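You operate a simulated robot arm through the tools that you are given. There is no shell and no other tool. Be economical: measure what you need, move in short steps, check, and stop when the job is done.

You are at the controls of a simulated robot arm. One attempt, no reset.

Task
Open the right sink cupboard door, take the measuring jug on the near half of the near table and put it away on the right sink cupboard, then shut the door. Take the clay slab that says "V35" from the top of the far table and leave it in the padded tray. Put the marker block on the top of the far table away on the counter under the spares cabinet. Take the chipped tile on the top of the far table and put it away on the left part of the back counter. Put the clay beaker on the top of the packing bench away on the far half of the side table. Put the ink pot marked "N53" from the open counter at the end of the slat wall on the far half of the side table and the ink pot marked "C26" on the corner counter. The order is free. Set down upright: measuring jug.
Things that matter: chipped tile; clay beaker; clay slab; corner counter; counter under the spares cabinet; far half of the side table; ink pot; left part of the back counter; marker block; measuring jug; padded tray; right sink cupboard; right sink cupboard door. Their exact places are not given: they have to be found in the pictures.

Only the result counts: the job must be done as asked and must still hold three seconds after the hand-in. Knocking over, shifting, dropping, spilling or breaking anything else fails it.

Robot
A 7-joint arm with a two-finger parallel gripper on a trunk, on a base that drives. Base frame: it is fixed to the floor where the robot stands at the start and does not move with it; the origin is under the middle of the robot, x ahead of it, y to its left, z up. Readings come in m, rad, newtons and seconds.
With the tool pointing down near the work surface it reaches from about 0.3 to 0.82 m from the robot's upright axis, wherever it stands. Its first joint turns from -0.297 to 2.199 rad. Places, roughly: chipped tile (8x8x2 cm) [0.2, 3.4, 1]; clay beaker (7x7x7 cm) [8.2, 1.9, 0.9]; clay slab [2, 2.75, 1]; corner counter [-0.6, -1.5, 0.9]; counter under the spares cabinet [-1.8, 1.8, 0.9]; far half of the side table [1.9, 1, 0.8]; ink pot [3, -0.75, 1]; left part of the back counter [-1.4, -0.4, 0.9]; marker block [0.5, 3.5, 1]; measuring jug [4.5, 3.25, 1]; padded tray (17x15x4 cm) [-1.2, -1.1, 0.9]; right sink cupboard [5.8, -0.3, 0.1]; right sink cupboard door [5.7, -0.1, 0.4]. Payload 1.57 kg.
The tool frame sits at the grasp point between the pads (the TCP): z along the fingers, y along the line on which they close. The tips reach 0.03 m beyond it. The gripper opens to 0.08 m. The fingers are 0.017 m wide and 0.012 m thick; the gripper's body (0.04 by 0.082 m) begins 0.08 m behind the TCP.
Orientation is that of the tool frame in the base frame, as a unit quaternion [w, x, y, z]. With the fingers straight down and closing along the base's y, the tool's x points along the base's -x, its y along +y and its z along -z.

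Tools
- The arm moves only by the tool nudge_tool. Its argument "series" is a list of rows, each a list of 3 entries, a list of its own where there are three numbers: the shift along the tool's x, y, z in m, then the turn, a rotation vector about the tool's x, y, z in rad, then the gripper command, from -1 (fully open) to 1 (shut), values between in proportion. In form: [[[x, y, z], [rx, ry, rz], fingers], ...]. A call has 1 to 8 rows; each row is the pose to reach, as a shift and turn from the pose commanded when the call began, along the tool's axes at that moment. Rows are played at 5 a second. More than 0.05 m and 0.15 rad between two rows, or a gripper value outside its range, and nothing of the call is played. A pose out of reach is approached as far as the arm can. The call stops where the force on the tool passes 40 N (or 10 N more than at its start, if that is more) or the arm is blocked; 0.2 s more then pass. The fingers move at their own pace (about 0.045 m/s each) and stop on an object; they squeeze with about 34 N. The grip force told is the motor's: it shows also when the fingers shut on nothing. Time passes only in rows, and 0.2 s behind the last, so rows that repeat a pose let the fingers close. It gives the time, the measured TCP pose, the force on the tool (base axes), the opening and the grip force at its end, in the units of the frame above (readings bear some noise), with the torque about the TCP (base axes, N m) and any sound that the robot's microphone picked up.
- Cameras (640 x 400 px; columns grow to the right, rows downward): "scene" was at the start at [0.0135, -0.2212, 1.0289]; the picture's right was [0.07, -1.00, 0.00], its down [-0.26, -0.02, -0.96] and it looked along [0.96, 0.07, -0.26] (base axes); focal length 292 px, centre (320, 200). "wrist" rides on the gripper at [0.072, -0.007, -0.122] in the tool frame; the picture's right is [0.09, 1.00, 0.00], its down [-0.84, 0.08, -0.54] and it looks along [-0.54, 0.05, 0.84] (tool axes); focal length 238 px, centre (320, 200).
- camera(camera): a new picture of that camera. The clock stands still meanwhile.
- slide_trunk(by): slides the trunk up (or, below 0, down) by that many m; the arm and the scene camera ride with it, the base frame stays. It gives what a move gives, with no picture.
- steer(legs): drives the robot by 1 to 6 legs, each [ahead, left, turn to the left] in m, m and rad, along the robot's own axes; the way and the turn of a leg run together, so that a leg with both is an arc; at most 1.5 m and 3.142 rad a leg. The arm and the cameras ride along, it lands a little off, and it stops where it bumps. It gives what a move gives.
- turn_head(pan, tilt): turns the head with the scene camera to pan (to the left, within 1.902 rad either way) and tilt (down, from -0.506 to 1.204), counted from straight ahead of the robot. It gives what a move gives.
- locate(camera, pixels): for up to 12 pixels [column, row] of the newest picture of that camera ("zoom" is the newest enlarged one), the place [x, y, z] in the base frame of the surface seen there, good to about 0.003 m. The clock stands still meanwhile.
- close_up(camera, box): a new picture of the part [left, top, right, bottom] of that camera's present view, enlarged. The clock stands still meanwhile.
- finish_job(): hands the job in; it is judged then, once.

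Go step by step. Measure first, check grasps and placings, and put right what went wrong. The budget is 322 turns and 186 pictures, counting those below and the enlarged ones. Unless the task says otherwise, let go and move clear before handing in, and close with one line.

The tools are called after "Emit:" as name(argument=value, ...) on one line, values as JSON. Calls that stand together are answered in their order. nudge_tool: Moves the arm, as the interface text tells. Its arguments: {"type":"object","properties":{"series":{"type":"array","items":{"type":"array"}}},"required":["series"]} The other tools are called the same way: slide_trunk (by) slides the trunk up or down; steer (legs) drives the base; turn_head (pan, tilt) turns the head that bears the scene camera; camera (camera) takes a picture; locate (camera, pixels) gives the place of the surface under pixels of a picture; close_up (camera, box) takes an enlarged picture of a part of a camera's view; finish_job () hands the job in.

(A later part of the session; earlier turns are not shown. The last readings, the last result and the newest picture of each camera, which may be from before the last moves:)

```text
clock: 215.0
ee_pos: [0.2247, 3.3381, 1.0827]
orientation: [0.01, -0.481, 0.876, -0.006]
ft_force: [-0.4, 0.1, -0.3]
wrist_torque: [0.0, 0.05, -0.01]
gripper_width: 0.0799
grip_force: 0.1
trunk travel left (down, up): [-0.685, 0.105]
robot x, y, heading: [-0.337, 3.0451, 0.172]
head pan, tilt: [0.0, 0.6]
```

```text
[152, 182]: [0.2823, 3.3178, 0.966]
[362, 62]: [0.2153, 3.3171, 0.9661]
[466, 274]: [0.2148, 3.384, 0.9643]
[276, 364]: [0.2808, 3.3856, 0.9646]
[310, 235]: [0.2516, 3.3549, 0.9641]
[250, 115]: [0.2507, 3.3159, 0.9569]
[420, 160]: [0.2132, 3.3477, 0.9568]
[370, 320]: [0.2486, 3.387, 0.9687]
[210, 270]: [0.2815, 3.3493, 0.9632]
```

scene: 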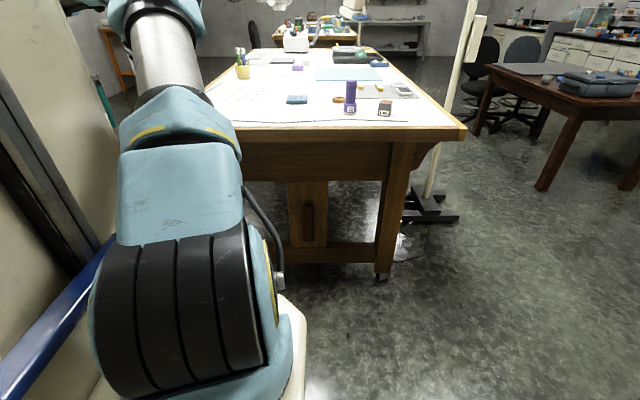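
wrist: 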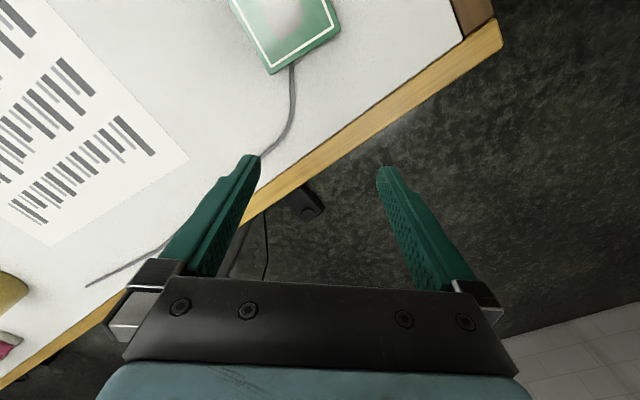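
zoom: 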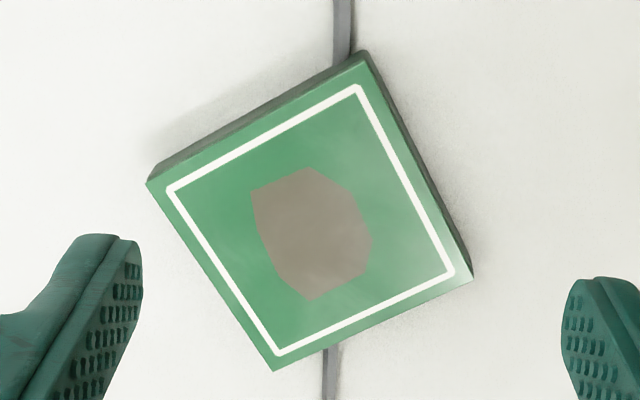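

The green piece matches the hint within 0.05 m (other hints are off by under 0.16), has a chip patch, and its room-aligned box is 8x8x2, so it is the chipped tile. Align over it, closing along base x.

Emit:
nudge_tool(series=[[[-0.006, -0.003, 0], [0, 0, -0.14], -1], [[-0.012, -0.006, 0], [0, 0, -0.28], -1], [[-0.018, -0.009, 0], [0, 0, -0.42], -1], [[-0.0236, -0.0128, 0], [0, 0, -0.566], -1], [[-0.0236, -0.0128, 0.04], [0, 0, -0.566], -1]])

Emit:
camera(camera="wrist")

```text
clock: 216.2
ee_pos: [0.2485, 3.3491, 1.0439]
orientation: [0.007, -0.707, 0.707, -0.009]
ft_force: [-0.8, 0.1, -1.0]
wrist_torque: [0.01, -0.01, 0.01]
gripper_width: 0.0802
grip_force: 0.1
trunk travel left (down, up): [-0.685, 0.105]
robot x, y, heading: [-0.3311, 3.0505, 0.168]
head pan, tilt: [0.0, 0.6]
```

```text
119 pictures are left
```

wrist: 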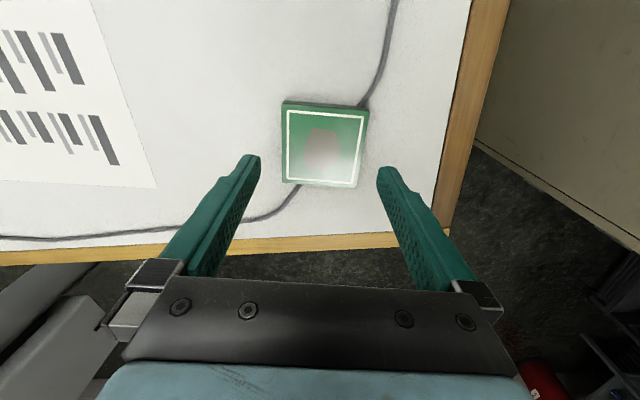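

Emit:
nudge_tool(series=[[[0, 0.001, 0.03], [-0.022, 0, 0], -1], [[0, 0.001, 0.06], [-0.022, 0, 0], -1], [[0, 0.001, 0.06], [-0.022, 0, 0], 0], [[0, 0.001, 0.06], [-0.022, 0, 0], 1], [[0, 0.001, 0.06], [-0.022, 0, 0], 1], [[0, 0.001, 0.03], [-0.022, 0, 0], 1], [[0, 0.001, -0.01], [-0.022, 0, 0], 1]])

Emit:
camera(camera="wrist")

```text
clock: 217.8
ee_pos: [0.2484, 3.3511, 1.0514]
orientation: [-0.001, -0.707, 0.707, 0.0]
ft_force: [-0.4, 0.2, -1.9]
wrist_torque: [-0.04, -0.02, 0.04]
gripper_width: 0.0717
grip_force: 34.0
trunk travel left (down, up): [-0.685, 0.105]
robot x, y, heading: [-0.3316, 3.0472, 0.17]
head pan, tilt: [0.0, 0.6]
```

```text
118 pictures are left
```

wrist: 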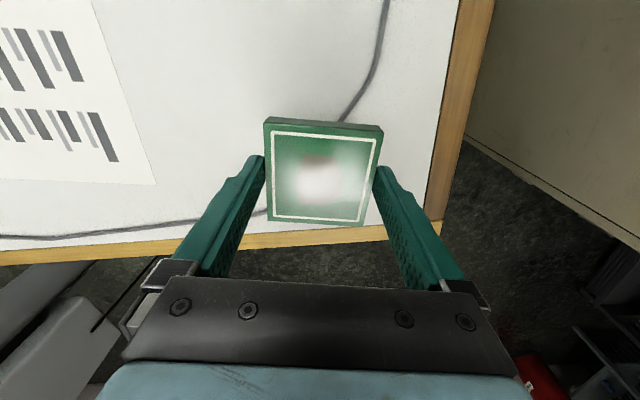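

Tile held. Drive back to the back counter.

Emit:
nudge_tool(series=[[[0, 0, -0.04], [0, 0, 0], 1]])

Emit:
steer(legs=[[-0.45, 0, 0], [0, -1.1, 0], [0, -1.1, 0], [0, -0.83, 0], [0, 0, 3.141]])

Emit:
turn_head(pan=0.0, tilt=0.5)

Emit:
camera(camera="scene")

```text
clock: 218.2
ee_pos: [0.2471, 3.3503, 1.0923]
orientation: [0.0, -0.707, 0.707, 0.0]
ft_force: [0.5, 0.2, -1.9]
wrist_torque: [-0.02, -0.02, 0.01]
gripper_width: 0.0715
grip_force: 33.8
trunk travel left (down, up): [-0.685, 0.105]
robot x, y, heading: [-0.3334, 3.0415, 0.169]
head pan, tilt: [0.0, 0.6]
```

```text
clock: 242.8
ee_pos: [-0.872, -0.3144, 1.0915]
orientation: [-0.001, 0.711, 0.704, 0.001]
ft_force: [-0.2, 0.5, -1.3]
wrist_torque: [0.04, -0.02, 0.0]
gripper_width: 0.0718
grip_force: 34.4
trunk travel left (down, up): [-0.685, 0.105]
robot x, y, heading: [-0.2872, -0.0162, -2.976]
head pan, tilt: [0.0, 0.6]
```

```text
clock: 243.4
ee_pos: [-0.8721, -0.3145, 1.0919]
orientation: [-0.001, 0.711, 0.703, 0.0]
ft_force: [0.1, -0.3, -2.1]
wrist_torque: [0.0, -0.01, 0.01]
gripper_width: 0.0717
grip_force: 33.9
trunk travel left (down, up): [-0.685, 0.105]
robot x, y, heading: [-0.2875, -0.0179, -2.978]
head pan, tilt: [0.0, 0.499]
```

```text
117 pictures are left
```

scene: 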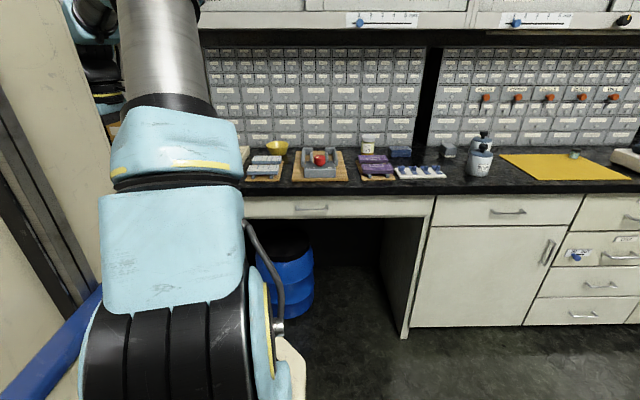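

Emit:
steer(legs=[[0.36, 0, 0]])

Emit:
camera(camera="wrist")

```text
clock: 245.7
ee_pos: [-1.2274, -0.3735, 1.0926]
orientation: [-0.001, 0.71, 0.704, 0.001]
ft_force: [0.3, -0.5, -1.5]
wrist_torque: [0.02, 0.02, -0.02]
gripper_width: 0.0718
grip_force: 33.7
trunk travel left (down, up): [-0.685, 0.105]
robot x, y, heading: [-0.639, -0.0706, -2.98]
head pan, tilt: [0.0, 0.499]
```

```text
116 pictures are left
```

wrist: 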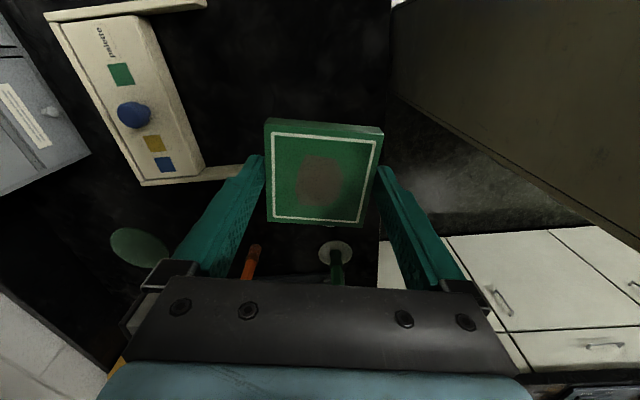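

Check clearance to the palette rack leg at (235,172) and counter edge.

Emit:
locate(camera="wrist", pixels=[[235, 172], [205, 160], [150, 183], [335, 250], [388, 60], [300, 60], [386, 240]])

```text
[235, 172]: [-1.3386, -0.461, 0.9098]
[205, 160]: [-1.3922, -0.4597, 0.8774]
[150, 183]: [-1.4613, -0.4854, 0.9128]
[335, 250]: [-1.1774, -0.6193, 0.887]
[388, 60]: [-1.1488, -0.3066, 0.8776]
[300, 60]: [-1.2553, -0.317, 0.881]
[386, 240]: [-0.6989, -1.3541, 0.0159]
```

Emit:
nudge_tool(series=[[[0.005, -0.018, 0.03], [0, 0, 0], 1], [[0.005, -0.018, 0.075], [0, 0, 0], 1], [[0.005, -0.018, 0.12], [0, 0, 0], 1], [[0.005, -0.018, 0.16], [0, 0, 0], 1], [[0.005, -0.018, 0.174], [0, 0, 0], 1], [[0.005, -0.018, 0.179], [0, 0, 0], 1]])

Emit:
camera(camera="wrist")

```text
clock: 247.1
ee_pos: [-1.2451, -0.3665, 0.9136]
orientation: [-0.002, 0.71, 0.704, 0.001]
ft_force: [-0.1, -0.5, -1.4]
wrist_torque: [-0.01, -0.01, -0.01]
gripper_width: 0.0718
grip_force: 34.0
trunk travel left (down, up): [-0.685, 0.105]
robot x, y, heading: [-0.638, -0.0735, -2.978]
head pan, tilt: [0.0, 0.499]
```

```text
115 pictures are left
```

wrist: 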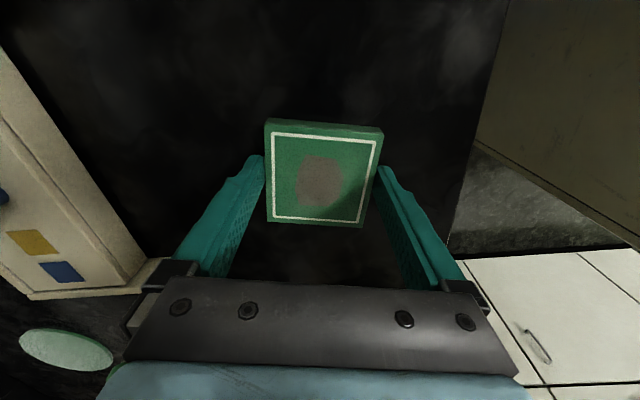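

Emit:
nudge_tool(series=[[[0, 0, 0.003], [0, 0, 0], 1], [[0, 0, 0.003], [0, 0, 0], -0.95], [[0, 0, 0.003], [0, 0, 0], -1], [[0, 0, -0.03], [0, 0, 0], -1], [[0, 0, -0.07], [0, 0, 0], -1], [[0, 0, -0.11], [0, 0, 0], -1], [[0, 0, -0.15], [0, 0, 0], -1], [[0, 0, -0.18], [0, 0, 0], -1]])

Emit:
camera(camera="wrist")

```text
clock: 248.9
ee_pos: [-1.245, -0.3682, 1.094]
orientation: [0.0, 0.71, 0.704, 0.002]
ft_force: [0.5, -0.1, -0.1]
wrist_torque: [-0.02, -0.03, 0.01]
gripper_width: 0.0801
grip_force: 0.1
trunk travel left (down, up): [-0.685, 0.105]
robot x, y, heading: [-0.6387, -0.0723, -2.979]
head pan, tilt: [0.0, 0.499]
```

```text
114 pictures are left
```

wrist: 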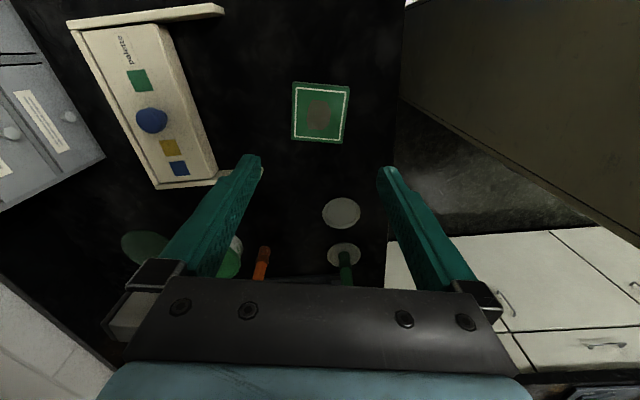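

Tile is on the left part of the back counter. Next the ink pots: I reverse down the aisle and face the slat-wall counter.

Emit:
steer(legs=[[-0.4, 0, 0], [0, 0.35, 0], [-1.5, 0, 0], [-1.5, 0, 0], [0, 0, 1.571]])

Emit:
camera(camera="scene")

```text
clock: 271.0
ee_pos: [3.0297, -0.4914, 1.0945]
orientation: [-0.001, 0.009, 1.0, 0.001]
ft_force: [-0.1, -0.1, -0.1]
wrist_torque: [-0.01, -0.03, 0.01]
gripper_width: 0.08
grip_force: 0.1
trunk travel left (down, up): [-0.685, 0.105]
robot x, y, heading: [2.7418, 0.1159, -1.421]
head pan, tilt: [0.0, 0.499]
```

```text
113 pictures are left
```

scene: 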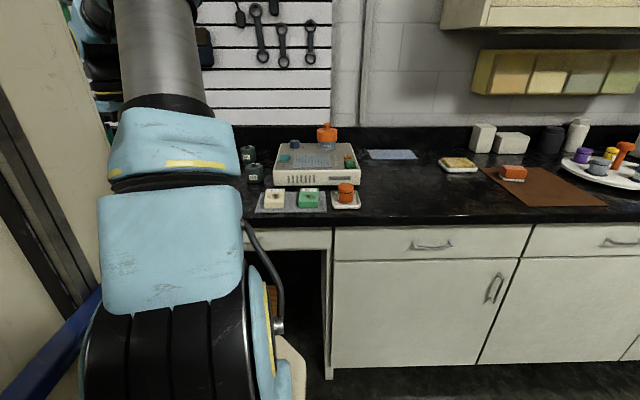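

Dark labelled pots show at (250,155) and (255,175), partly behind the arm. Enlarge and use the wrist camera.

Emit:
close_up(camera="scene", box=[220, 120, 380, 220])

Emit:
camera(camera="wrist")

Emit:
locate(camera="zoom", pixels=[[115, 145], [135, 215], [135, 245], [95, 230], [320, 250], [500, 310], [200, 220]])

```text
4.00 times, centred on (300, 170) of scene
```

zoom: 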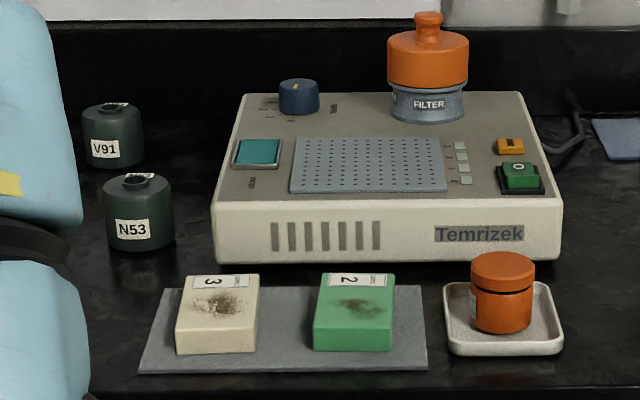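

```text
111 pictures are left
```

wrist: 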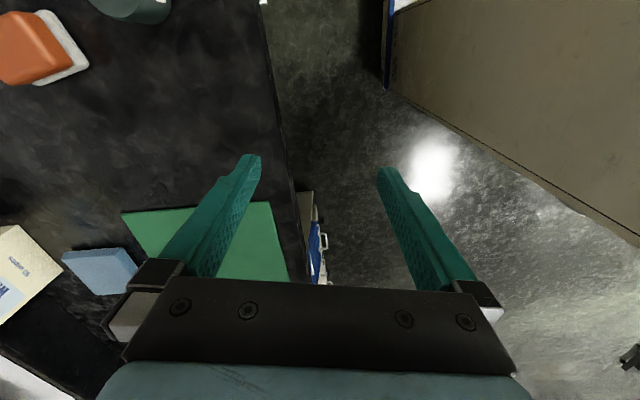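

```text
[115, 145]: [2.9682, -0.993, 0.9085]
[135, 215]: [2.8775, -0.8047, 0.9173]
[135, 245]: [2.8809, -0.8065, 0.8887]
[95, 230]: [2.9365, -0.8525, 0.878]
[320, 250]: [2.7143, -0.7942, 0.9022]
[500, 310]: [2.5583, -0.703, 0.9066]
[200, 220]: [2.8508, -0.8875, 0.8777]
```

N53 reads at zoom (135,228); V91 behind it. C26 is probably hidden by the arm; strafe left and look again.

Emit:
steer(legs=[[0, 0.4, 0.02]])

Emit:
close_up(camera="scene", box=[220, 100, 480, 250])

Emit:
camera(camera="wrist")

```text
clock: 273.5
ee_pos: [3.4396, -0.4182, 1.0938]
orientation: [-0.001, -0.003, 1.0, 0.0]
ft_force: [-0.4, 0.0, 0.4]
wrist_torque: [0.02, 0.01, -0.02]
gripper_width: 0.08
grip_force: 0.1
trunk travel left (down, up): [-0.685, 0.105]
robot x, y, heading: [3.1373, 0.1807, -1.394]
head pan, tilt: [0.0, 0.499]
```

```text
2.46 times, centred on (350, 175) of scene
```

zoom: 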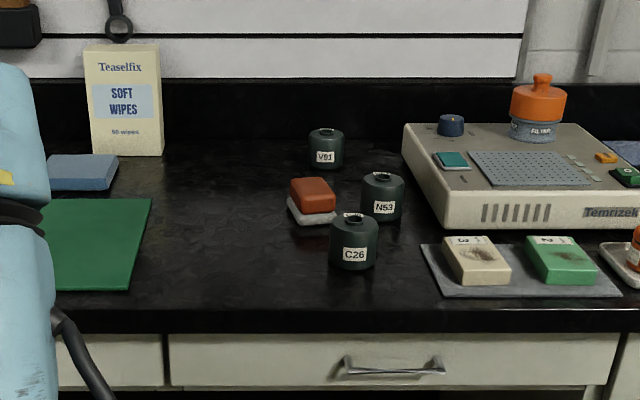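

```text
109 pictures are left
```

wrist: 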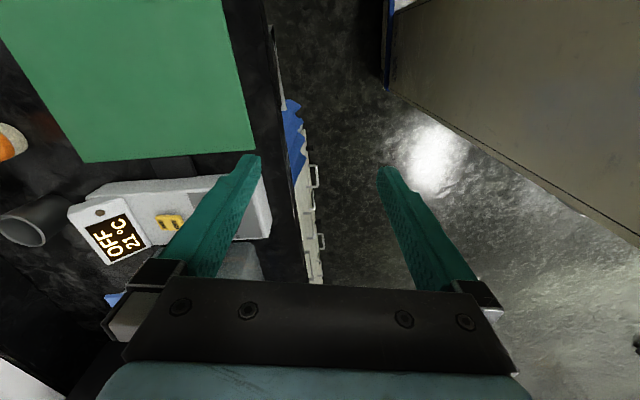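

Three pots: V91, N53 and C26 (zoom 353,245). Measure them.

Emit:
locate(camera="zoom", pixels=[[353, 216], [353, 225], [330, 240], [377, 240], [353, 266], [382, 178], [364, 195], [403, 195], [326, 134], [310, 190], [450, 275], [250, 250]])

```text
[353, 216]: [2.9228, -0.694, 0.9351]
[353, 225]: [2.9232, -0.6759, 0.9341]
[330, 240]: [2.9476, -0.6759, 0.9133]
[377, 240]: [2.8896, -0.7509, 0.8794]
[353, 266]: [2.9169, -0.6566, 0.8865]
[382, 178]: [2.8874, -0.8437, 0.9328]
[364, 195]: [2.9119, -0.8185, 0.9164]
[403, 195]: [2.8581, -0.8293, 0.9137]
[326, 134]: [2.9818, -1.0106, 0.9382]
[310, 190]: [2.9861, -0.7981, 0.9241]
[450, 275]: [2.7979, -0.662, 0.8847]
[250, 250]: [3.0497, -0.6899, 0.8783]
```

C26 centre ≈[2.922,-0.687], top 0.935. Shift the base so the tool comes over it.

Emit:
steer(legs=[[0, -0.557, 0], [0.174, 0, 0]])

Emit:
camera(camera="wrist")

```text
clock: 277.8
ee_pos: [2.9274, -0.6856, 1.0925]
orientation: [-0.001, -0.003, 1.0, 0.001]
ft_force: [0.3, -1.4, -0.3]
wrist_torque: [0.01, 0.01, 0.03]
gripper_width: 0.08
grip_force: 0.0
trunk travel left (down, up): [-0.685, 0.105]
robot x, y, heading: [2.6223, -0.088, -1.391]
head pan, tilt: [0.0, 0.499]
```

```text
108 pictures are left
```

wrist: 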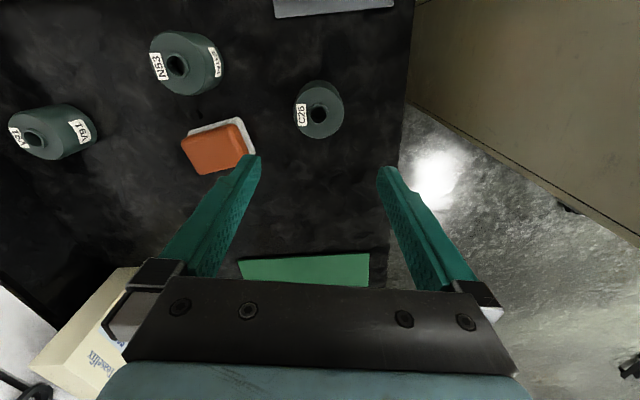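

Emit:
locate(camera="wrist", pixels=[[298, 115], [343, 108], [320, 112], [318, 82], [325, 137], [250, 150], [235, 122], [190, 145], [178, 62], [155, 55]])

```text
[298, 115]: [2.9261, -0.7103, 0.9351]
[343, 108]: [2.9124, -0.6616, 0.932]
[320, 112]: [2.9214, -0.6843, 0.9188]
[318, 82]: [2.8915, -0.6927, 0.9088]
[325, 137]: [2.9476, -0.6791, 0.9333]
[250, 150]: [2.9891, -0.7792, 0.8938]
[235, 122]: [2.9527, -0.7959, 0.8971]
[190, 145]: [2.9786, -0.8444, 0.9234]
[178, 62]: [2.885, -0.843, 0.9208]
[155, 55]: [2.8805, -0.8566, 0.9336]
```

Emit:
nudge_tool(series=[[[0.006, 0, 0.04], [0, 0, 0], -1], [[0.006, 0, 0.085], [0, 0, 0], -1], [[0.006, 0, 0.12], [0, 0, 0], -1]])

Emit:
camera(camera="wrist")

```text
clock: 278.6
ee_pos: [2.9207, -0.6854, 0.9728]
orientation: [-0.001, -0.003, 1.0, 0.0]
ft_force: [-0.5, -0.4, -0.4]
wrist_torque: [-0.01, 0.01, -0.01]
gripper_width: 0.0802
grip_force: 0.0
trunk travel left (down, up): [-0.685, 0.105]
robot x, y, heading: [2.6273, -0.0857, -1.392]
head pan, tilt: [0.0, 0.499]
```

```text
107 pictures are left
```

wrist: 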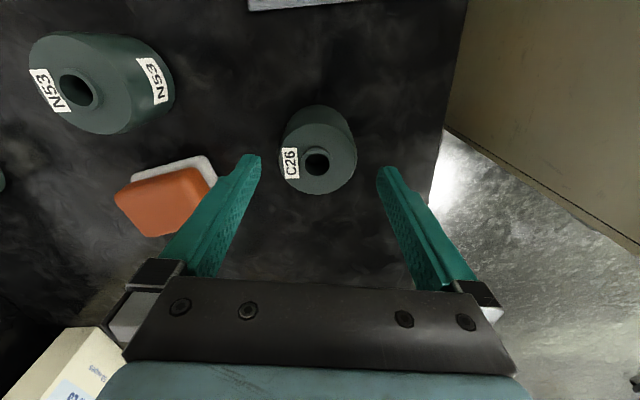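

Pot centred between the fingers at (318,160). Descend and grip.

Emit:
nudge_tool(series=[[[0, 0, 0.03], [0, 0, 0], -1], [[0, 0, 0.058], [0, 0, 0], -1], [[0, 0, 0.058], [0, 0, 0], 0], [[0, 0, 0.058], [0, 0, 0], 1], [[0, 0, 0.058], [0, 0, 0], 1], [[0, 0, 0.02], [0, 0, 0], 1], [[0, 0, -0.025], [0, 0, 0], 1], [[0, 0, -0.07], [0, 0, 0], 1]])

Emit:
camera(camera="wrist")

```text
clock: 280.4
ee_pos: [2.9228, -0.6857, 1.0429]
orientation: [0.0, -0.003, 1.0, 0.001]
ft_force: [-0.2, -0.2, -1.8]
wrist_torque: [0.02, 0.01, -0.01]
gripper_width: 0.0587
grip_force: 34.3
trunk travel left (down, up): [-0.685, 0.105]
robot x, y, heading: [2.6229, -0.0908, -1.391]
head pan, tilt: [0.0, 0.499]
```

```text
106 pictures are left
```

wrist: 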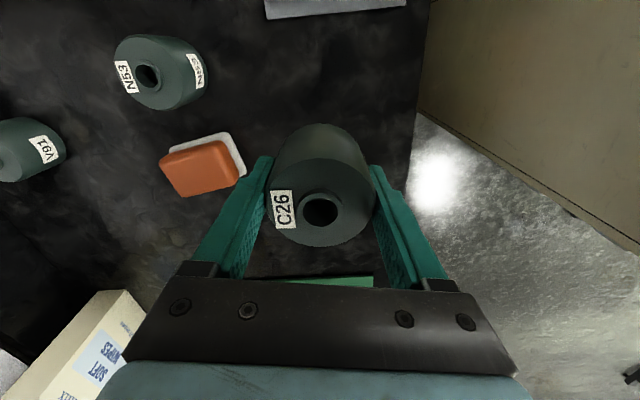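

C26 held. Raise, back off, and strafe along the aisle to the corner.

Emit:
nudge_tool(series=[[[0, 0, -0.045], [0, 0, 0], 1]])

Emit:
steer(legs=[[-0.22, 0, 0], [0, -1.1, 0], [0, -1.1, 0], [0, -1.05, 0]])

Emit:
turn_head(pan=-0.1, tilt=0.5)

Emit:
camera(camera="scene")

```text
clock: 280.8
ee_pos: [2.9226, -0.6869, 1.0882]
orientation: [-0.001, -0.002, 1.0, 0.001]
ft_force: [0.4, -0.9, -1.9]
wrist_torque: [0.02, -0.01, 0.01]
gripper_width: 0.059
grip_force: 34.1
trunk travel left (down, up): [-0.685, 0.105]
robot x, y, heading: [2.6248, -0.0892, -1.394]
head pan, tilt: [0.0, 0.499]
```

```text
clock: 298.0
ee_pos: [-0.3457, -1.0161, 1.0884]
orientation: [-0.001, 0.005, 1.0, 0.001]
ft_force: [-0.1, 0.4, -1.3]
wrist_torque: [0.02, 0.01, -0.01]
gripper_width: 0.0586
grip_force: 34.3
trunk travel left (down, up): [-0.685, 0.105]
robot x, y, heading: [-0.6366, -0.4115, -1.411]
head pan, tilt: [0.0, 0.499]
```

```text
clock: 298.7
ee_pos: [-0.3449, -1.0161, 1.088]
orientation: [-0.001, 0.004, 1.0, 0.0]
ft_force: [-0.3, 1.0, 0.0]
wrist_torque: [-0.01, -0.05, 0.01]
gripper_width: 0.0584
grip_force: 33.9
trunk travel left (down, up): [-0.685, 0.105]
robot x, y, heading: [-0.6371, -0.4104, -1.412]
head pan, tilt: [-0.099, 0.499]
```

```text
105 pictures are left
```

scene: 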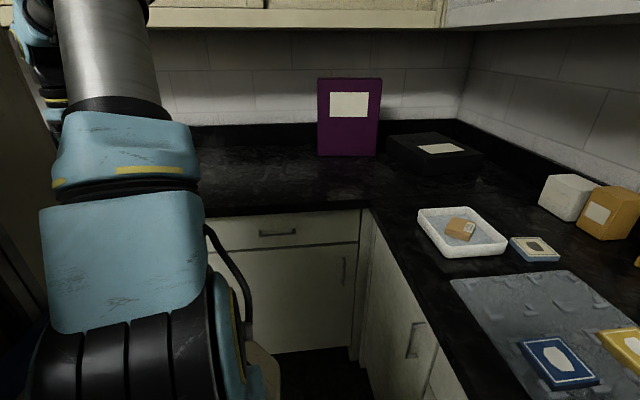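

Emit:
locate(camera="scene", pixels=[[270, 190], [300, 195], [240, 205], [350, 190], [345, 155], [260, 160], [362, 212], [230, 170]])

```text
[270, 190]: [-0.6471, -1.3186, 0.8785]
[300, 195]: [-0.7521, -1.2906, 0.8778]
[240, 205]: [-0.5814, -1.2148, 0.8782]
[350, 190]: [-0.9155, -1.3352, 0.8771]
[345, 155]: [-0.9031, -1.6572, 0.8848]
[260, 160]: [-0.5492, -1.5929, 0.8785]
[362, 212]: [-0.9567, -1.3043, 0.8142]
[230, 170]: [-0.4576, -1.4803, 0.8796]
```

Emit:
steer(legs=[[0.3, -0.05, 0]])

```text
clock: 300.7
ee_pos: [-0.3466, -1.3212, 1.0885]
orientation: [-0.001, 0.005, 1.0, 0.001]
ft_force: [0.8, -0.1, -0.8]
wrist_torque: [0.0, -0.03, 0.0]
gripper_width: 0.0587
grip_force: 33.4
trunk travel left (down, up): [-0.685, 0.105]
robot x, y, heading: [-0.6351, -0.7154, -1.407]
head pan, tilt: [-0.099, 0.499]
```

Emit:
nudge_tool(series=[[[0.045, -0.016, 0], [0, 0, 0], 1], [[0.09, -0.032, 0], [0, 0, 0], 1], [[0.135, -0.048, 0], [0, 0, 0], 1], [[0.18, -0.064, 0], [0, 0, 0], 1], [[0.224, -0.079, 0], [0, 0, 0], 1], [[0.224, -0.079, 0.045], [0, 0, 0], 1], [[0.224, -0.079, 0.09], [0, 0, 0], 1]])

Emit:
camera(camera="wrist")

```text
clock: 302.3
ee_pos: [-0.5712, -1.3978, 0.9998]
orientation: [0.0, 0.006, 1.0, 0.0]
ft_force: [-0.2, -0.2, -0.6]
wrist_torque: [-0.03, -0.03, 0.02]
gripper_width: 0.0587
grip_force: 34.4
trunk travel left (down, up): [-0.685, 0.105]
robot x, y, heading: [-0.6353, -0.7165, -1.414]
head pan, tilt: [-0.099, 0.499]
```

```text
104 pictures are left
```

wrist: 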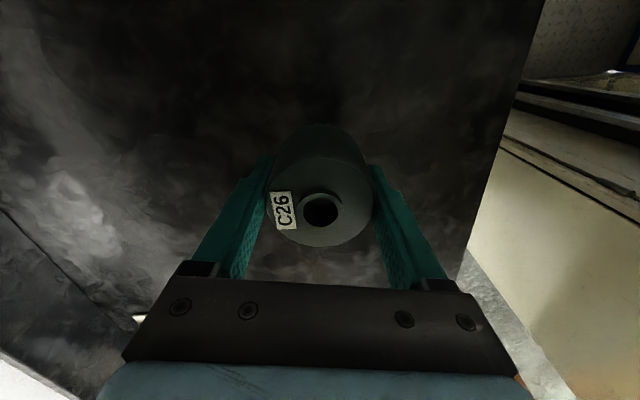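

Clear counter below. Lower to contact and release.

Emit:
nudge_tool(series=[[[0, 0, 0.045], [0, 0, 0], 1], [[0, 0, 0.075], [0, 0, 0], 1], [[0, 0, 0.084], [0, 0, 0], 1], [[0, 0, 0.086], [0, 0, 0], -0.8], [[0, 0, 0.086], [0, 0, 0], -1], [[0, 0, 0.045], [0, 0, 0], -1], [[0, 0, 0], [0, 0, 0], -1], [[0, 0, -0.045], [0, 0, 0], -1]])

Emit:
camera(camera="wrist")

```text
clock: 304.1
ee_pos: [-0.5719, -1.3971, 1.044]
orientation: [-0.001, 0.004, 1.0, 0.001]
ft_force: [0.3, -0.1, 0.0]
wrist_torque: [0.02, 0.0, 0.01]
gripper_width: 0.0801
grip_force: 0.1
trunk travel left (down, up): [-0.685, 0.105]
robot x, y, heading: [-0.6335, -0.7169, -1.413]
head pan, tilt: [-0.099, 0.499]
```

```text
103 pictures are left
```

wrist: 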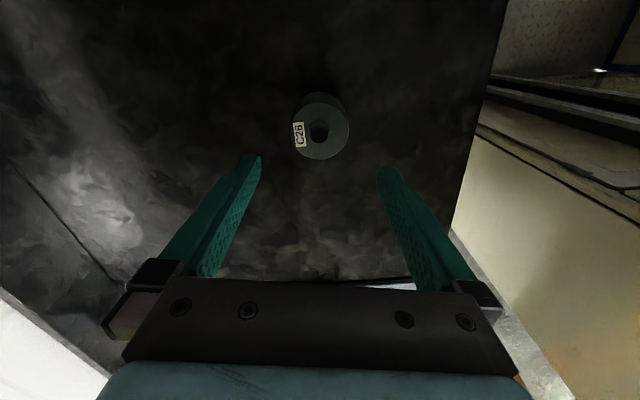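

C26 stands on the corner counter. Return for N53.

Emit:
nudge_tool(series=[[[0, 0, -0.045], [0, 0, 0], -1]])

Emit:
steer(legs=[[-0.3, 0, 0.014], [0, 1.2, 0], [0, 1.2, 0], [0, 1.05, 0]])

Emit:
camera(camera="wrist")

```text
clock: 304.5
ee_pos: [-0.5713, -1.396, 1.0882]
orientation: [-0.001, 0.005, 1.0, 0.002]
ft_force: [-0.1, 0.3, -0.3]
wrist_torque: [0.05, 0.04, -0.01]
gripper_width: 0.08
grip_force: 0.1
trunk travel left (down, up): [-0.685, 0.105]
robot x, y, heading: [-0.6358, -0.7181, -1.413]
head pan, tilt: [-0.099, 0.499]
```

```text
clock: 323.0
ee_pos: [2.7968, -0.4634, 1.0882]
orientation: [-0.001, -0.012, 1.0, 0.001]
ft_force: [-0.4, 0.5, -0.4]
wrist_torque: [0.01, 0.02, 0.03]
gripper_width: 0.0801
grip_force: 0.1
trunk travel left (down, up): [-0.685, 0.105]
robot x, y, heading: [2.7114, 0.2151, -1.375]
head pan, tilt: [-0.099, 0.499]
```

```text
102 pictures are left
```

wrist: 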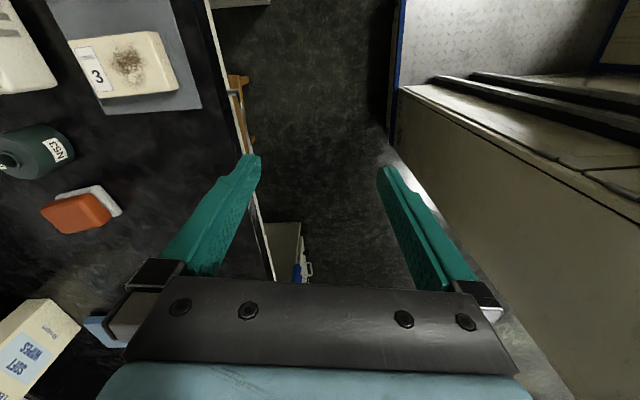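

Emit:
steer(legs=[[0.39, 0.012, 0]])

Emit:
camera(camera="wrist")

Emit:
locate(camera="wrist", pixels=[[298, 112], [342, 108], [320, 85], [322, 135], [320, 112], [390, 130], [250, 150]])

```text
clock: 325.4
ee_pos: [2.8843, -0.8416, 1.089]
orientation: [-0.001, -0.013, 1.0, 0.001]
ft_force: [0.0, 0.1, -0.5]
wrist_torque: [0.04, 0.01, -0.04]
gripper_width: 0.0799
grip_force: 0.1
trunk travel left (down, up): [-0.685, 0.105]
robot x, y, heading: [2.7999, -0.1608, -1.375]
head pan, tilt: [-0.099, 0.499]
```

```text
101 pictures are left
```

wrist: 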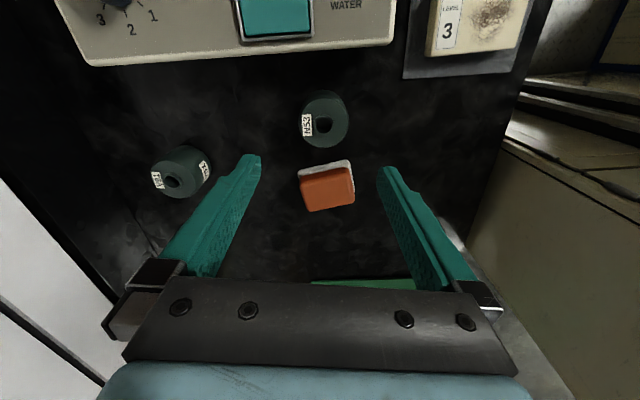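

```text
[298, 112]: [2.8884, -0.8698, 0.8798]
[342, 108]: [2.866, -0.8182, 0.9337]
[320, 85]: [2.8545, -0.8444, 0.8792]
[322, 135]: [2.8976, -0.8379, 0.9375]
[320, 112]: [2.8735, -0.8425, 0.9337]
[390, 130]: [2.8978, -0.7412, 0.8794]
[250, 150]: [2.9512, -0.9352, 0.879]
```

Emit:
nudge_tool(series=[[[0, 0.003, 0.04], [0, 0, 0], -1], [[0, 0.003, 0.08], [0, 0, 0], -1], [[0, 0.003, 0.115], [0, 0, 0], -1]])

Emit:
camera(camera="wrist")

```text
clock: 326.2
ee_pos: [2.883, -0.8393, 0.973]
orientation: [-0.001, -0.013, 1.0, 0.0]
ft_force: [0.5, 0.3, 0.5]
wrist_torque: [-0.01, 0.0, 0.02]
gripper_width: 0.0801
grip_force: 0.1
trunk travel left (down, up): [-0.685, 0.105]
robot x, y, heading: [2.7973, -0.1655, -1.371]
head pan, tilt: [-0.099, 0.499]
```

```text
100 pictures are left
```

wrist: 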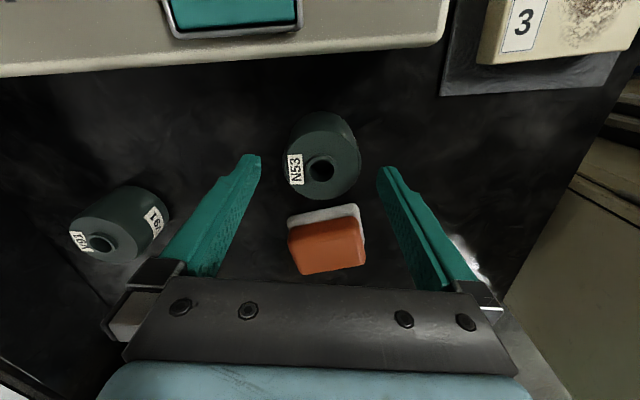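

Emit:
nudge_tool(series=[[[-0.006, 0.003, 0.03], [0, 0, 0], -1], [[-0.006, 0.003, 0.058], [0, 0, 0], -1], [[-0.006, 0.003, 0.058], [0, 0, 0], 0], [[-0.006, 0.003, 0.058], [0, 0, 0], 1], [[-0.006, 0.003, 0.058], [0, 0, 0], 1], [[-0.006, 0.003, 0.02], [0, 0, 0], 1], [[-0.006, 0.003, -0.025], [0, 0, 0], 1], [[-0.006, 0.003, -0.07], [0, 0, 0], 1]])

Emit:
camera(camera="wrist")

```text
clock: 328.0
ee_pos: [2.89, -0.8357, 1.0432]
orientation: [-0.002, -0.014, 1.0, 0.001]
ft_force: [-0.3, -0.9, -1.4]
wrist_torque: [0.0, -0.03, 0.02]
gripper_width: 0.0589
grip_force: 34.0
trunk travel left (down, up): [-0.685, 0.105]
robot x, y, heading: [2.8001, -0.1653, -1.378]
head pan, tilt: [-0.099, 0.499]
```

```text
99 pictures are left
```

wrist: 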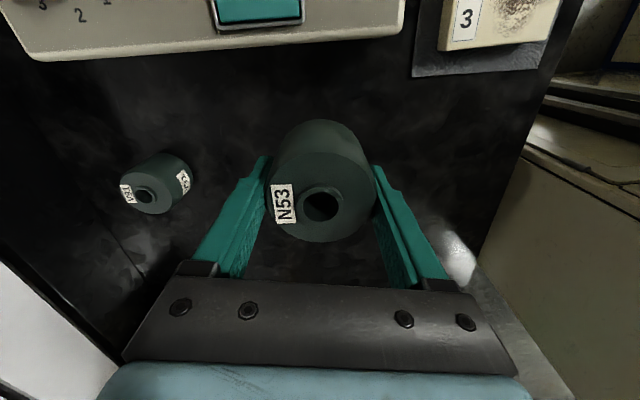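

N53 held. Route: back to the aisle, reverse west, then into the corridor north of the side table.

Emit:
nudge_tool(series=[[[0, 0, -0.045], [0, 0, 0], 1]])

Emit:
steer(legs=[[-0.26, 0, 0], [0, 0, 1.55], [-1.0, 0, 0], [-0.98, 0, 0]])

```text
clock: 328.4
ee_pos: [2.8897, -0.8345, 1.0894]
orientation: [0.0, -0.013, 1.0, 0.0]
ft_force: [-0.1, 0.3, -1.0]
wrist_torque: [-0.03, 0.0, 0.01]
gripper_width: 0.0588
grip_force: 33.9
trunk travel left (down, up): [-0.685, 0.105]
robot x, y, heading: [2.7936, -0.1657, -1.374]
head pan, tilt: [-0.099, 0.499]
```

```text
clock: 343.6
ee_pos: [1.4578, -0.1629, 1.0881]
orientation: [0.001, 0.711, -0.704, 0.001]
ft_force: [-0.7, 0.9, -1.0]
wrist_torque: [-0.03, 0.02, 0.02]
gripper_width: 0.0587
grip_force: 34.2
trunk travel left (down, up): [-0.685, 0.105]
robot x, y, heading: [0.7876, -0.2446, 0.18]
head pan, tilt: [-0.099, 0.499]
```

Emit:
steer(legs=[[0, 0.92, 0], [0, 0.92, -0.008]])

```text
clock: 352.8
ee_pos: [1.1461, 1.6373, 1.0884]
orientation: [-0.001, -0.705, 0.71, 0.0]
ft_force: [-0.3, -0.1, -0.7]
wrist_torque: [0.01, 0.0, 0.01]
gripper_width: 0.0586
grip_force: 33.9
trunk travel left (down, up): [-0.685, 0.105]
robot x, y, heading: [0.4712, 1.5668, 0.166]
head pan, tilt: [-0.099, 0.499]
```

Emit:
steer(legs=[[0.82, 0, 0.004], [0.82, 0, 0]])

```text
clock: 361.2
ee_pos: [2.7586, 1.9331, 1.0884]
orientation: [0.001, 0.712, -0.702, 0.0]
ft_force: [-0.4, 0.5, -1.6]
wrist_torque: [0.01, 0.01, 0.01]
gripper_width: 0.0583
grip_force: 34.0
trunk travel left (down, up): [-0.685, 0.105]
robot x, y, heading: [2.0898, 1.8471, 0.185]
head pan, tilt: [-0.099, 0.499]
```

Emit:
steer(legs=[[0, 0.15, 0], [0, 0, -1.584], [0, -0.22, 0]])

Emit:
camera(camera="wrist")

```text
clock: 367.7
ee_pos: [1.9166, 1.2864, 1.0889]
orientation: [-0.001, 0.002, 1.0, 0.001]
ft_force: [0.6, 0.8, -1.7]
wrist_torque: [0.04, 0.02, 0.02]
gripper_width: 0.0582
grip_force: 33.7
trunk travel left (down, up): [-0.685, 0.105]
robot x, y, heading: [1.8422, 1.9578, -1.405]
head pan, tilt: [-0.099, 0.499]
```

```text
98 pictures are left
```

wrist: 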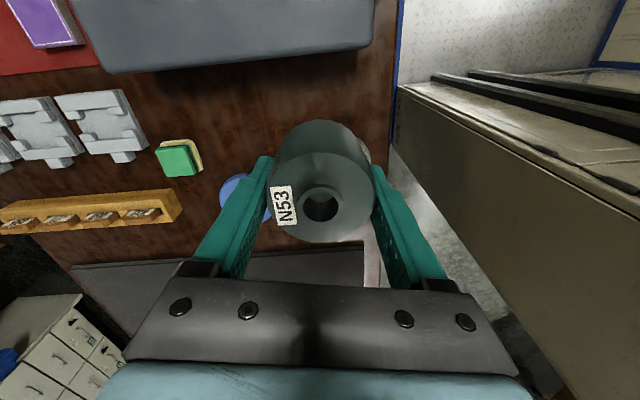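

Emit:
locate(camera="wrist", pixels=[[385, 100], [330, 95], [270, 90], [220, 120], [250, 72], [355, 50], [235, 190], [200, 160], [385, 180], [360, 262]])

```text
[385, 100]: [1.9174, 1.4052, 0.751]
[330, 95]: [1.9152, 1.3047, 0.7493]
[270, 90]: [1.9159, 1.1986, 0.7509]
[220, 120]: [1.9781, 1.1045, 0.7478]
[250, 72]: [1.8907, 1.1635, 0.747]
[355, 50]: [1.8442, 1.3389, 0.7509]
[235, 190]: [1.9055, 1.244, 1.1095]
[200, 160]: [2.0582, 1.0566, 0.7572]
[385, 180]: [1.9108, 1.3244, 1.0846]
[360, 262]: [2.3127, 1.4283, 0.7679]
```

Bare wood around [1.97,1.17] is free (case edge x≈1.88, dish x≥2.09). Move in, lower the trunk and set N53 there.

Emit:
steer(legs=[[0.14, 0, 0]])

Emit:
slide_trunk(by=-0.2)

Emit:
camera(camera="wrist")

```text
clock: 369.0
ee_pos: [1.9384, 1.1479, 1.089]
orientation: [-0.001, 0.002, 1.0, 0.001]
ft_force: [-0.1, 0.4, -0.6]
wrist_torque: [0.0, 0.0, 0.0]
gripper_width: 0.0583
grip_force: 33.3
trunk travel left (down, up): [-0.685, 0.105]
robot x, y, heading: [1.866, 1.8191, -1.406]
head pan, tilt: [-0.099, 0.499]
```

```text
clock: 371.2
ee_pos: [1.9379, 1.1473, 0.8889]
orientation: [-0.001, 0.003, 1.0, 0.001]
ft_force: [0.4, 0.1, -1.5]
wrist_torque: [0.03, -0.01, 0.01]
gripper_width: 0.0584
grip_force: 34.2
trunk travel left (down, up): [-0.485, 0.305]
robot x, y, heading: [1.8645, 1.8207, -1.408]
head pan, tilt: [-0.099, 0.499]
```

```text
97 pictures are left
```

wrist: 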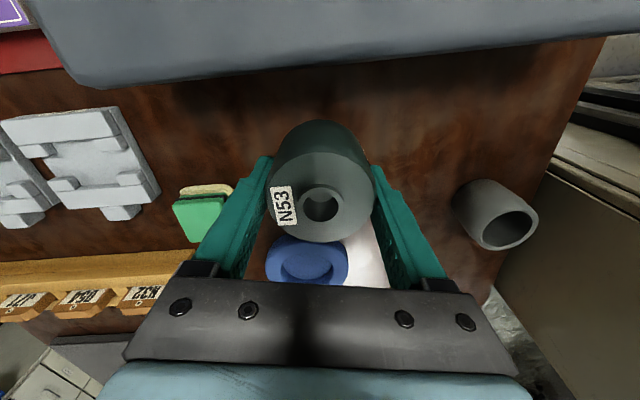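

A grey cup stands at (495,215), hidden before. Measure it.

Emit:
locate(camera="wrist", pixels=[[505, 228], [460, 215], [535, 220], [480, 185], [270, 255], [340, 245], [400, 130], [240, 120], [200, 225], [225, 100]])

```text
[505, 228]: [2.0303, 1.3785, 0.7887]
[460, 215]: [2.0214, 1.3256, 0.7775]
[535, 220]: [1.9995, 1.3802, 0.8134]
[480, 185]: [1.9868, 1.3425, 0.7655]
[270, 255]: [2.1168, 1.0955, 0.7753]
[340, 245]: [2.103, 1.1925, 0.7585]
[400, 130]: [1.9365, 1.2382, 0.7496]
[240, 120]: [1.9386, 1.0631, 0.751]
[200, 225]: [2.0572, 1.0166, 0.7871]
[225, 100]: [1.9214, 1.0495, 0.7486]
```

Place N53 at [1.97,1.09], leaving [1.97,1.22] for the beaker.

Emit:
nudge_tool(series=[[[-0.016, -0.028, 0], [0, 0, 0], 1], [[-0.032, -0.057, 0], [0, 0, 0], 1], [[-0.032, -0.057, 0.045], [0, 0, 0], 1], [[-0.032, -0.057, 0.085], [0, 0, 0], 1], [[-0.032, -0.057, 0.1], [0, 0, 0], 1]])

Emit:
camera(camera="wrist")

```text
clock: 372.4
ee_pos: [1.9696, 1.091, 0.7885]
orientation: [-0.001, 0.002, 1.0, 0.001]
ft_force: [-0.1, -0.1, -1.8]
wrist_torque: [-0.03, 0.01, 0.01]
gripper_width: 0.0581
grip_force: 33.3
trunk travel left (down, up): [-0.485, 0.305]
robot x, y, heading: [1.8687, 1.8184, -1.404]
head pan, tilt: [-0.099, 0.499]
```

```text
96 pictures are left
```

wrist: 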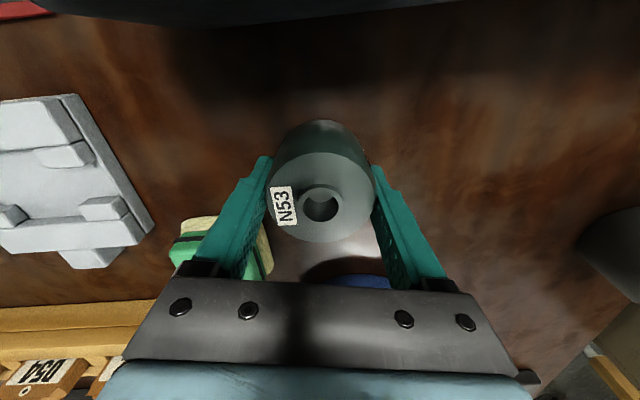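

Emit:
nudge_tool(series=[[[0, 0, 0.003], [0, 0, 0], 1], [[0, 0, 0.004], [0, 0, 0], -0.8], [[0, 0, 0.004], [0, 0, 0], -0.9], [[0, 0, -0.04], [0, 0, 0], -0.9], [[0, 0, -0.085], [0, 0, 0], -0.9], [[0, 0, -0.13], [0, 0, 0], -0.9]])

Emit:
camera(camera="wrist")

```text
clock: 373.8
ee_pos: [1.9711, 1.0929, 0.9187]
orientation: [-0.002, 0.003, 1.0, 0.001]
ft_force: [0.4, 0.3, -0.2]
wrist_torque: [0.01, 0.0, 0.02]
gripper_width: 0.076
grip_force: 0.1
trunk travel left (down, up): [-0.485, 0.305]
robot x, y, heading: [1.8666, 1.8218, -1.405]
head pan, tilt: [-0.099, 0.499]
```

```text
95 pictures are left
```

wrist: 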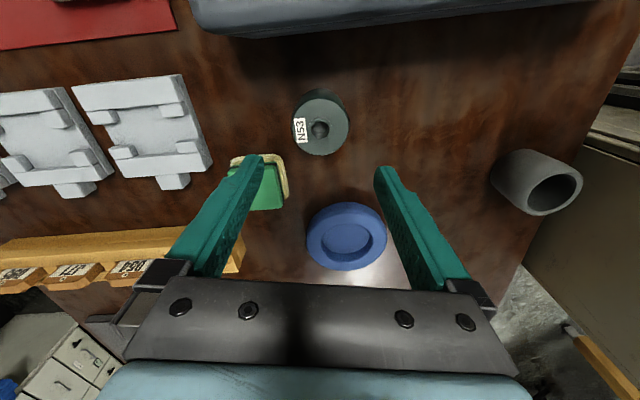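

N53 stands well. Now raise the trunk, turn east and look for the way to the packing bench.

Emit:
slide_trunk(by=0.25)

Emit:
steer(legs=[[-0.15, 0.2, 0], [0, 0, 1.575]])

Emit:
turn_head(pan=-0.2, tilt=0.35)

Emit:
camera(camera="scene")

```text
clock: 376.4
ee_pos: [1.9692, 1.0919, 1.1685]
orientation: [-0.001, 0.002, 1.0, 0.001]
ft_force: [-0.2, 0.6, 0.9]
wrist_torque: [-0.02, 0.02, 0.0]
gripper_width: 0.0759
grip_force: 0.1
trunk travel left (down, up): [-0.735, 0.055]
robot x, y, heading: [1.8663, 1.8221, -1.408]
head pan, tilt: [-0.099, 0.499]
```

```text
clock: 382.0
ee_pos: [2.7683, 2.114, 1.168]
orientation: [0.001, 0.71, -0.704, 0.0]
ft_force: [0.2, -0.1, 1.0]
wrist_torque: [-0.05, 0.01, 0.0]
gripper_width: 0.076
grip_force: 0.1
trunk travel left (down, up): [-0.735, 0.055]
robot x, y, heading: [2.0416, 2.0041, 0.174]
head pan, tilt: [-0.099, 0.499]
```

```text
clock: 382.7
ee_pos: [2.7681, 2.1137, 1.1698]
orientation: [0.002, 0.71, -0.705, 0.0]
ft_force: [-0.4, 0.6, 0.2]
wrist_torque: [0.01, 0.0, 0.0]
gripper_width: 0.0758
grip_force: 0.0
trunk travel left (down, up): [-0.735, 0.055]
robot x, y, heading: [2.0459, 2.0005, 0.174]
head pan, tilt: [-0.201, 0.351]
```

```text
94 pictures are left
```

scene: 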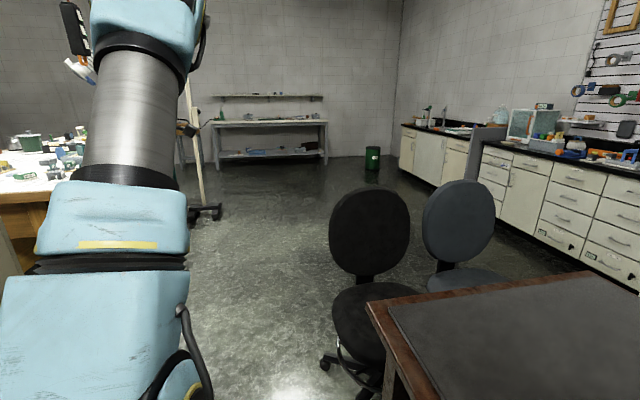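

Emit:
locate(camera="scene", pixels=[[212, 124], [325, 122], [300, 122], [205, 212], [20, 190], [325, 365], [355, 395], [373, 165], [400, 175], [440, 175], [490, 130], [405, 130]])

Emit:
close_up(camera="scene", box=[190, 80, 350, 180])

Emit:
close_up(camera="scene", box=[360, 90, 520, 190])

```text
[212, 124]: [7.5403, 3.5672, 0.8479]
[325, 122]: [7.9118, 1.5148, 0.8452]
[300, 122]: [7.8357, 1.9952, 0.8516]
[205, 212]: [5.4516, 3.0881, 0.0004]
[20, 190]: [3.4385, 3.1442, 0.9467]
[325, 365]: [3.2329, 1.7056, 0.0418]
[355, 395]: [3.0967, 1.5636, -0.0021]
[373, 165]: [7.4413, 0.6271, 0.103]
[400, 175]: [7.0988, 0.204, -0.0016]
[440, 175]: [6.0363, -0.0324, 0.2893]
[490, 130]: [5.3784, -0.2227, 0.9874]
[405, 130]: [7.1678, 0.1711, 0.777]
```

```text
4.00 times, centred on (270, 130) of scene
```

zoom: 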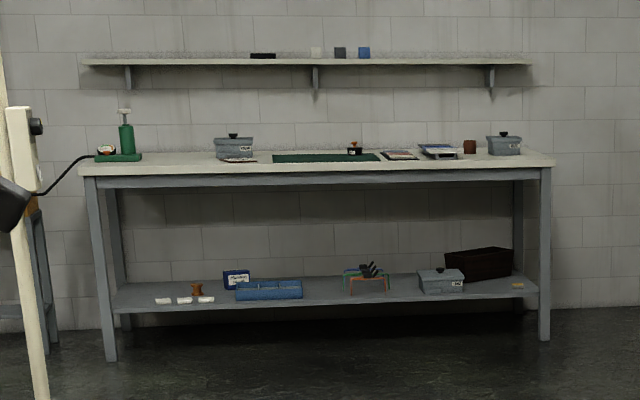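

```text
4.00 times, centred on (440, 140) of scene
```

zoom: 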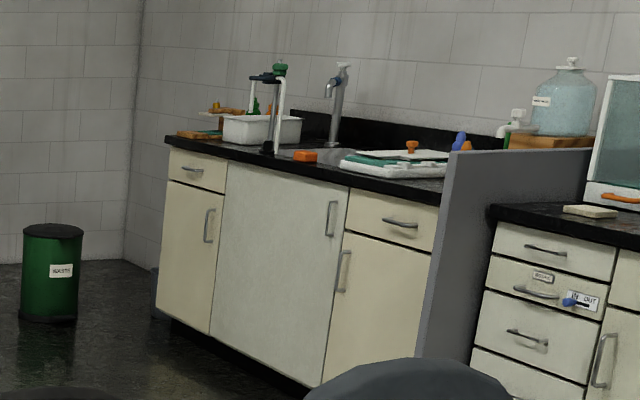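

The bench front is at room-u 8.05; the brown beaker is at zoom (470,147). Drive east.

Emit:
steer(legs=[[0.3, -0.1, 0], [1.3, 0, 0], [1.3, 0, 0], [1.3, 0, 0], [0, -0.9, 0]])

Emit:
camera(camera="scene")

```text
clock: 407.5
ee_pos: [7.0667, 1.9175, 1.168]
orientation: [0.001, 0.714, -0.7, 0.0]
ft_force: [0.5, 0.7, 0.3]
wrist_torque: [-0.01, -0.01, 0.0]
gripper_width: 0.0762
grip_force: 0.0
trunk travel left (down, up): [-0.735, 0.055]
robot x, y, heading: [6.3426, 1.7896, 0.197]
head pan, tilt: [-0.201, 0.351]
```

```text
91 pictures are left
```

scene: 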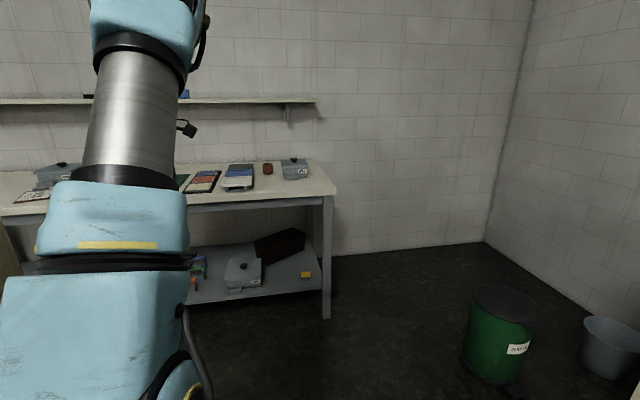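

Emit:
close_up(camera="scene", box=[180, 90, 340, 210])

Emit:
locate(camera="zoom", pixels=[[348, 300], [348, 320], [330, 310], [367, 310], [330, 345], [410, 330], [290, 340], [500, 30], [400, 40], [600, 390], [440, 310]])

```text
3.33 times, centred on (260, 150) of scene
```

zoom: 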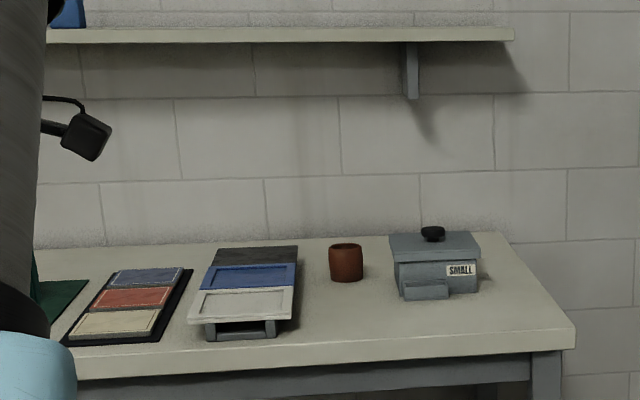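

```text
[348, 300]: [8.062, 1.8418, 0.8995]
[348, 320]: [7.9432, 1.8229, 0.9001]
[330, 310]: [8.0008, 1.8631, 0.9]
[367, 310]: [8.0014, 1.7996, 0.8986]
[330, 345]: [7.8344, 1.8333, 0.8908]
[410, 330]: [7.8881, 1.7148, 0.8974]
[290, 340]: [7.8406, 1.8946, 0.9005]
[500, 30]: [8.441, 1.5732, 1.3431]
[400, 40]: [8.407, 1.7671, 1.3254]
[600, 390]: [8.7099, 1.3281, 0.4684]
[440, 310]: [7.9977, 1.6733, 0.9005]
```

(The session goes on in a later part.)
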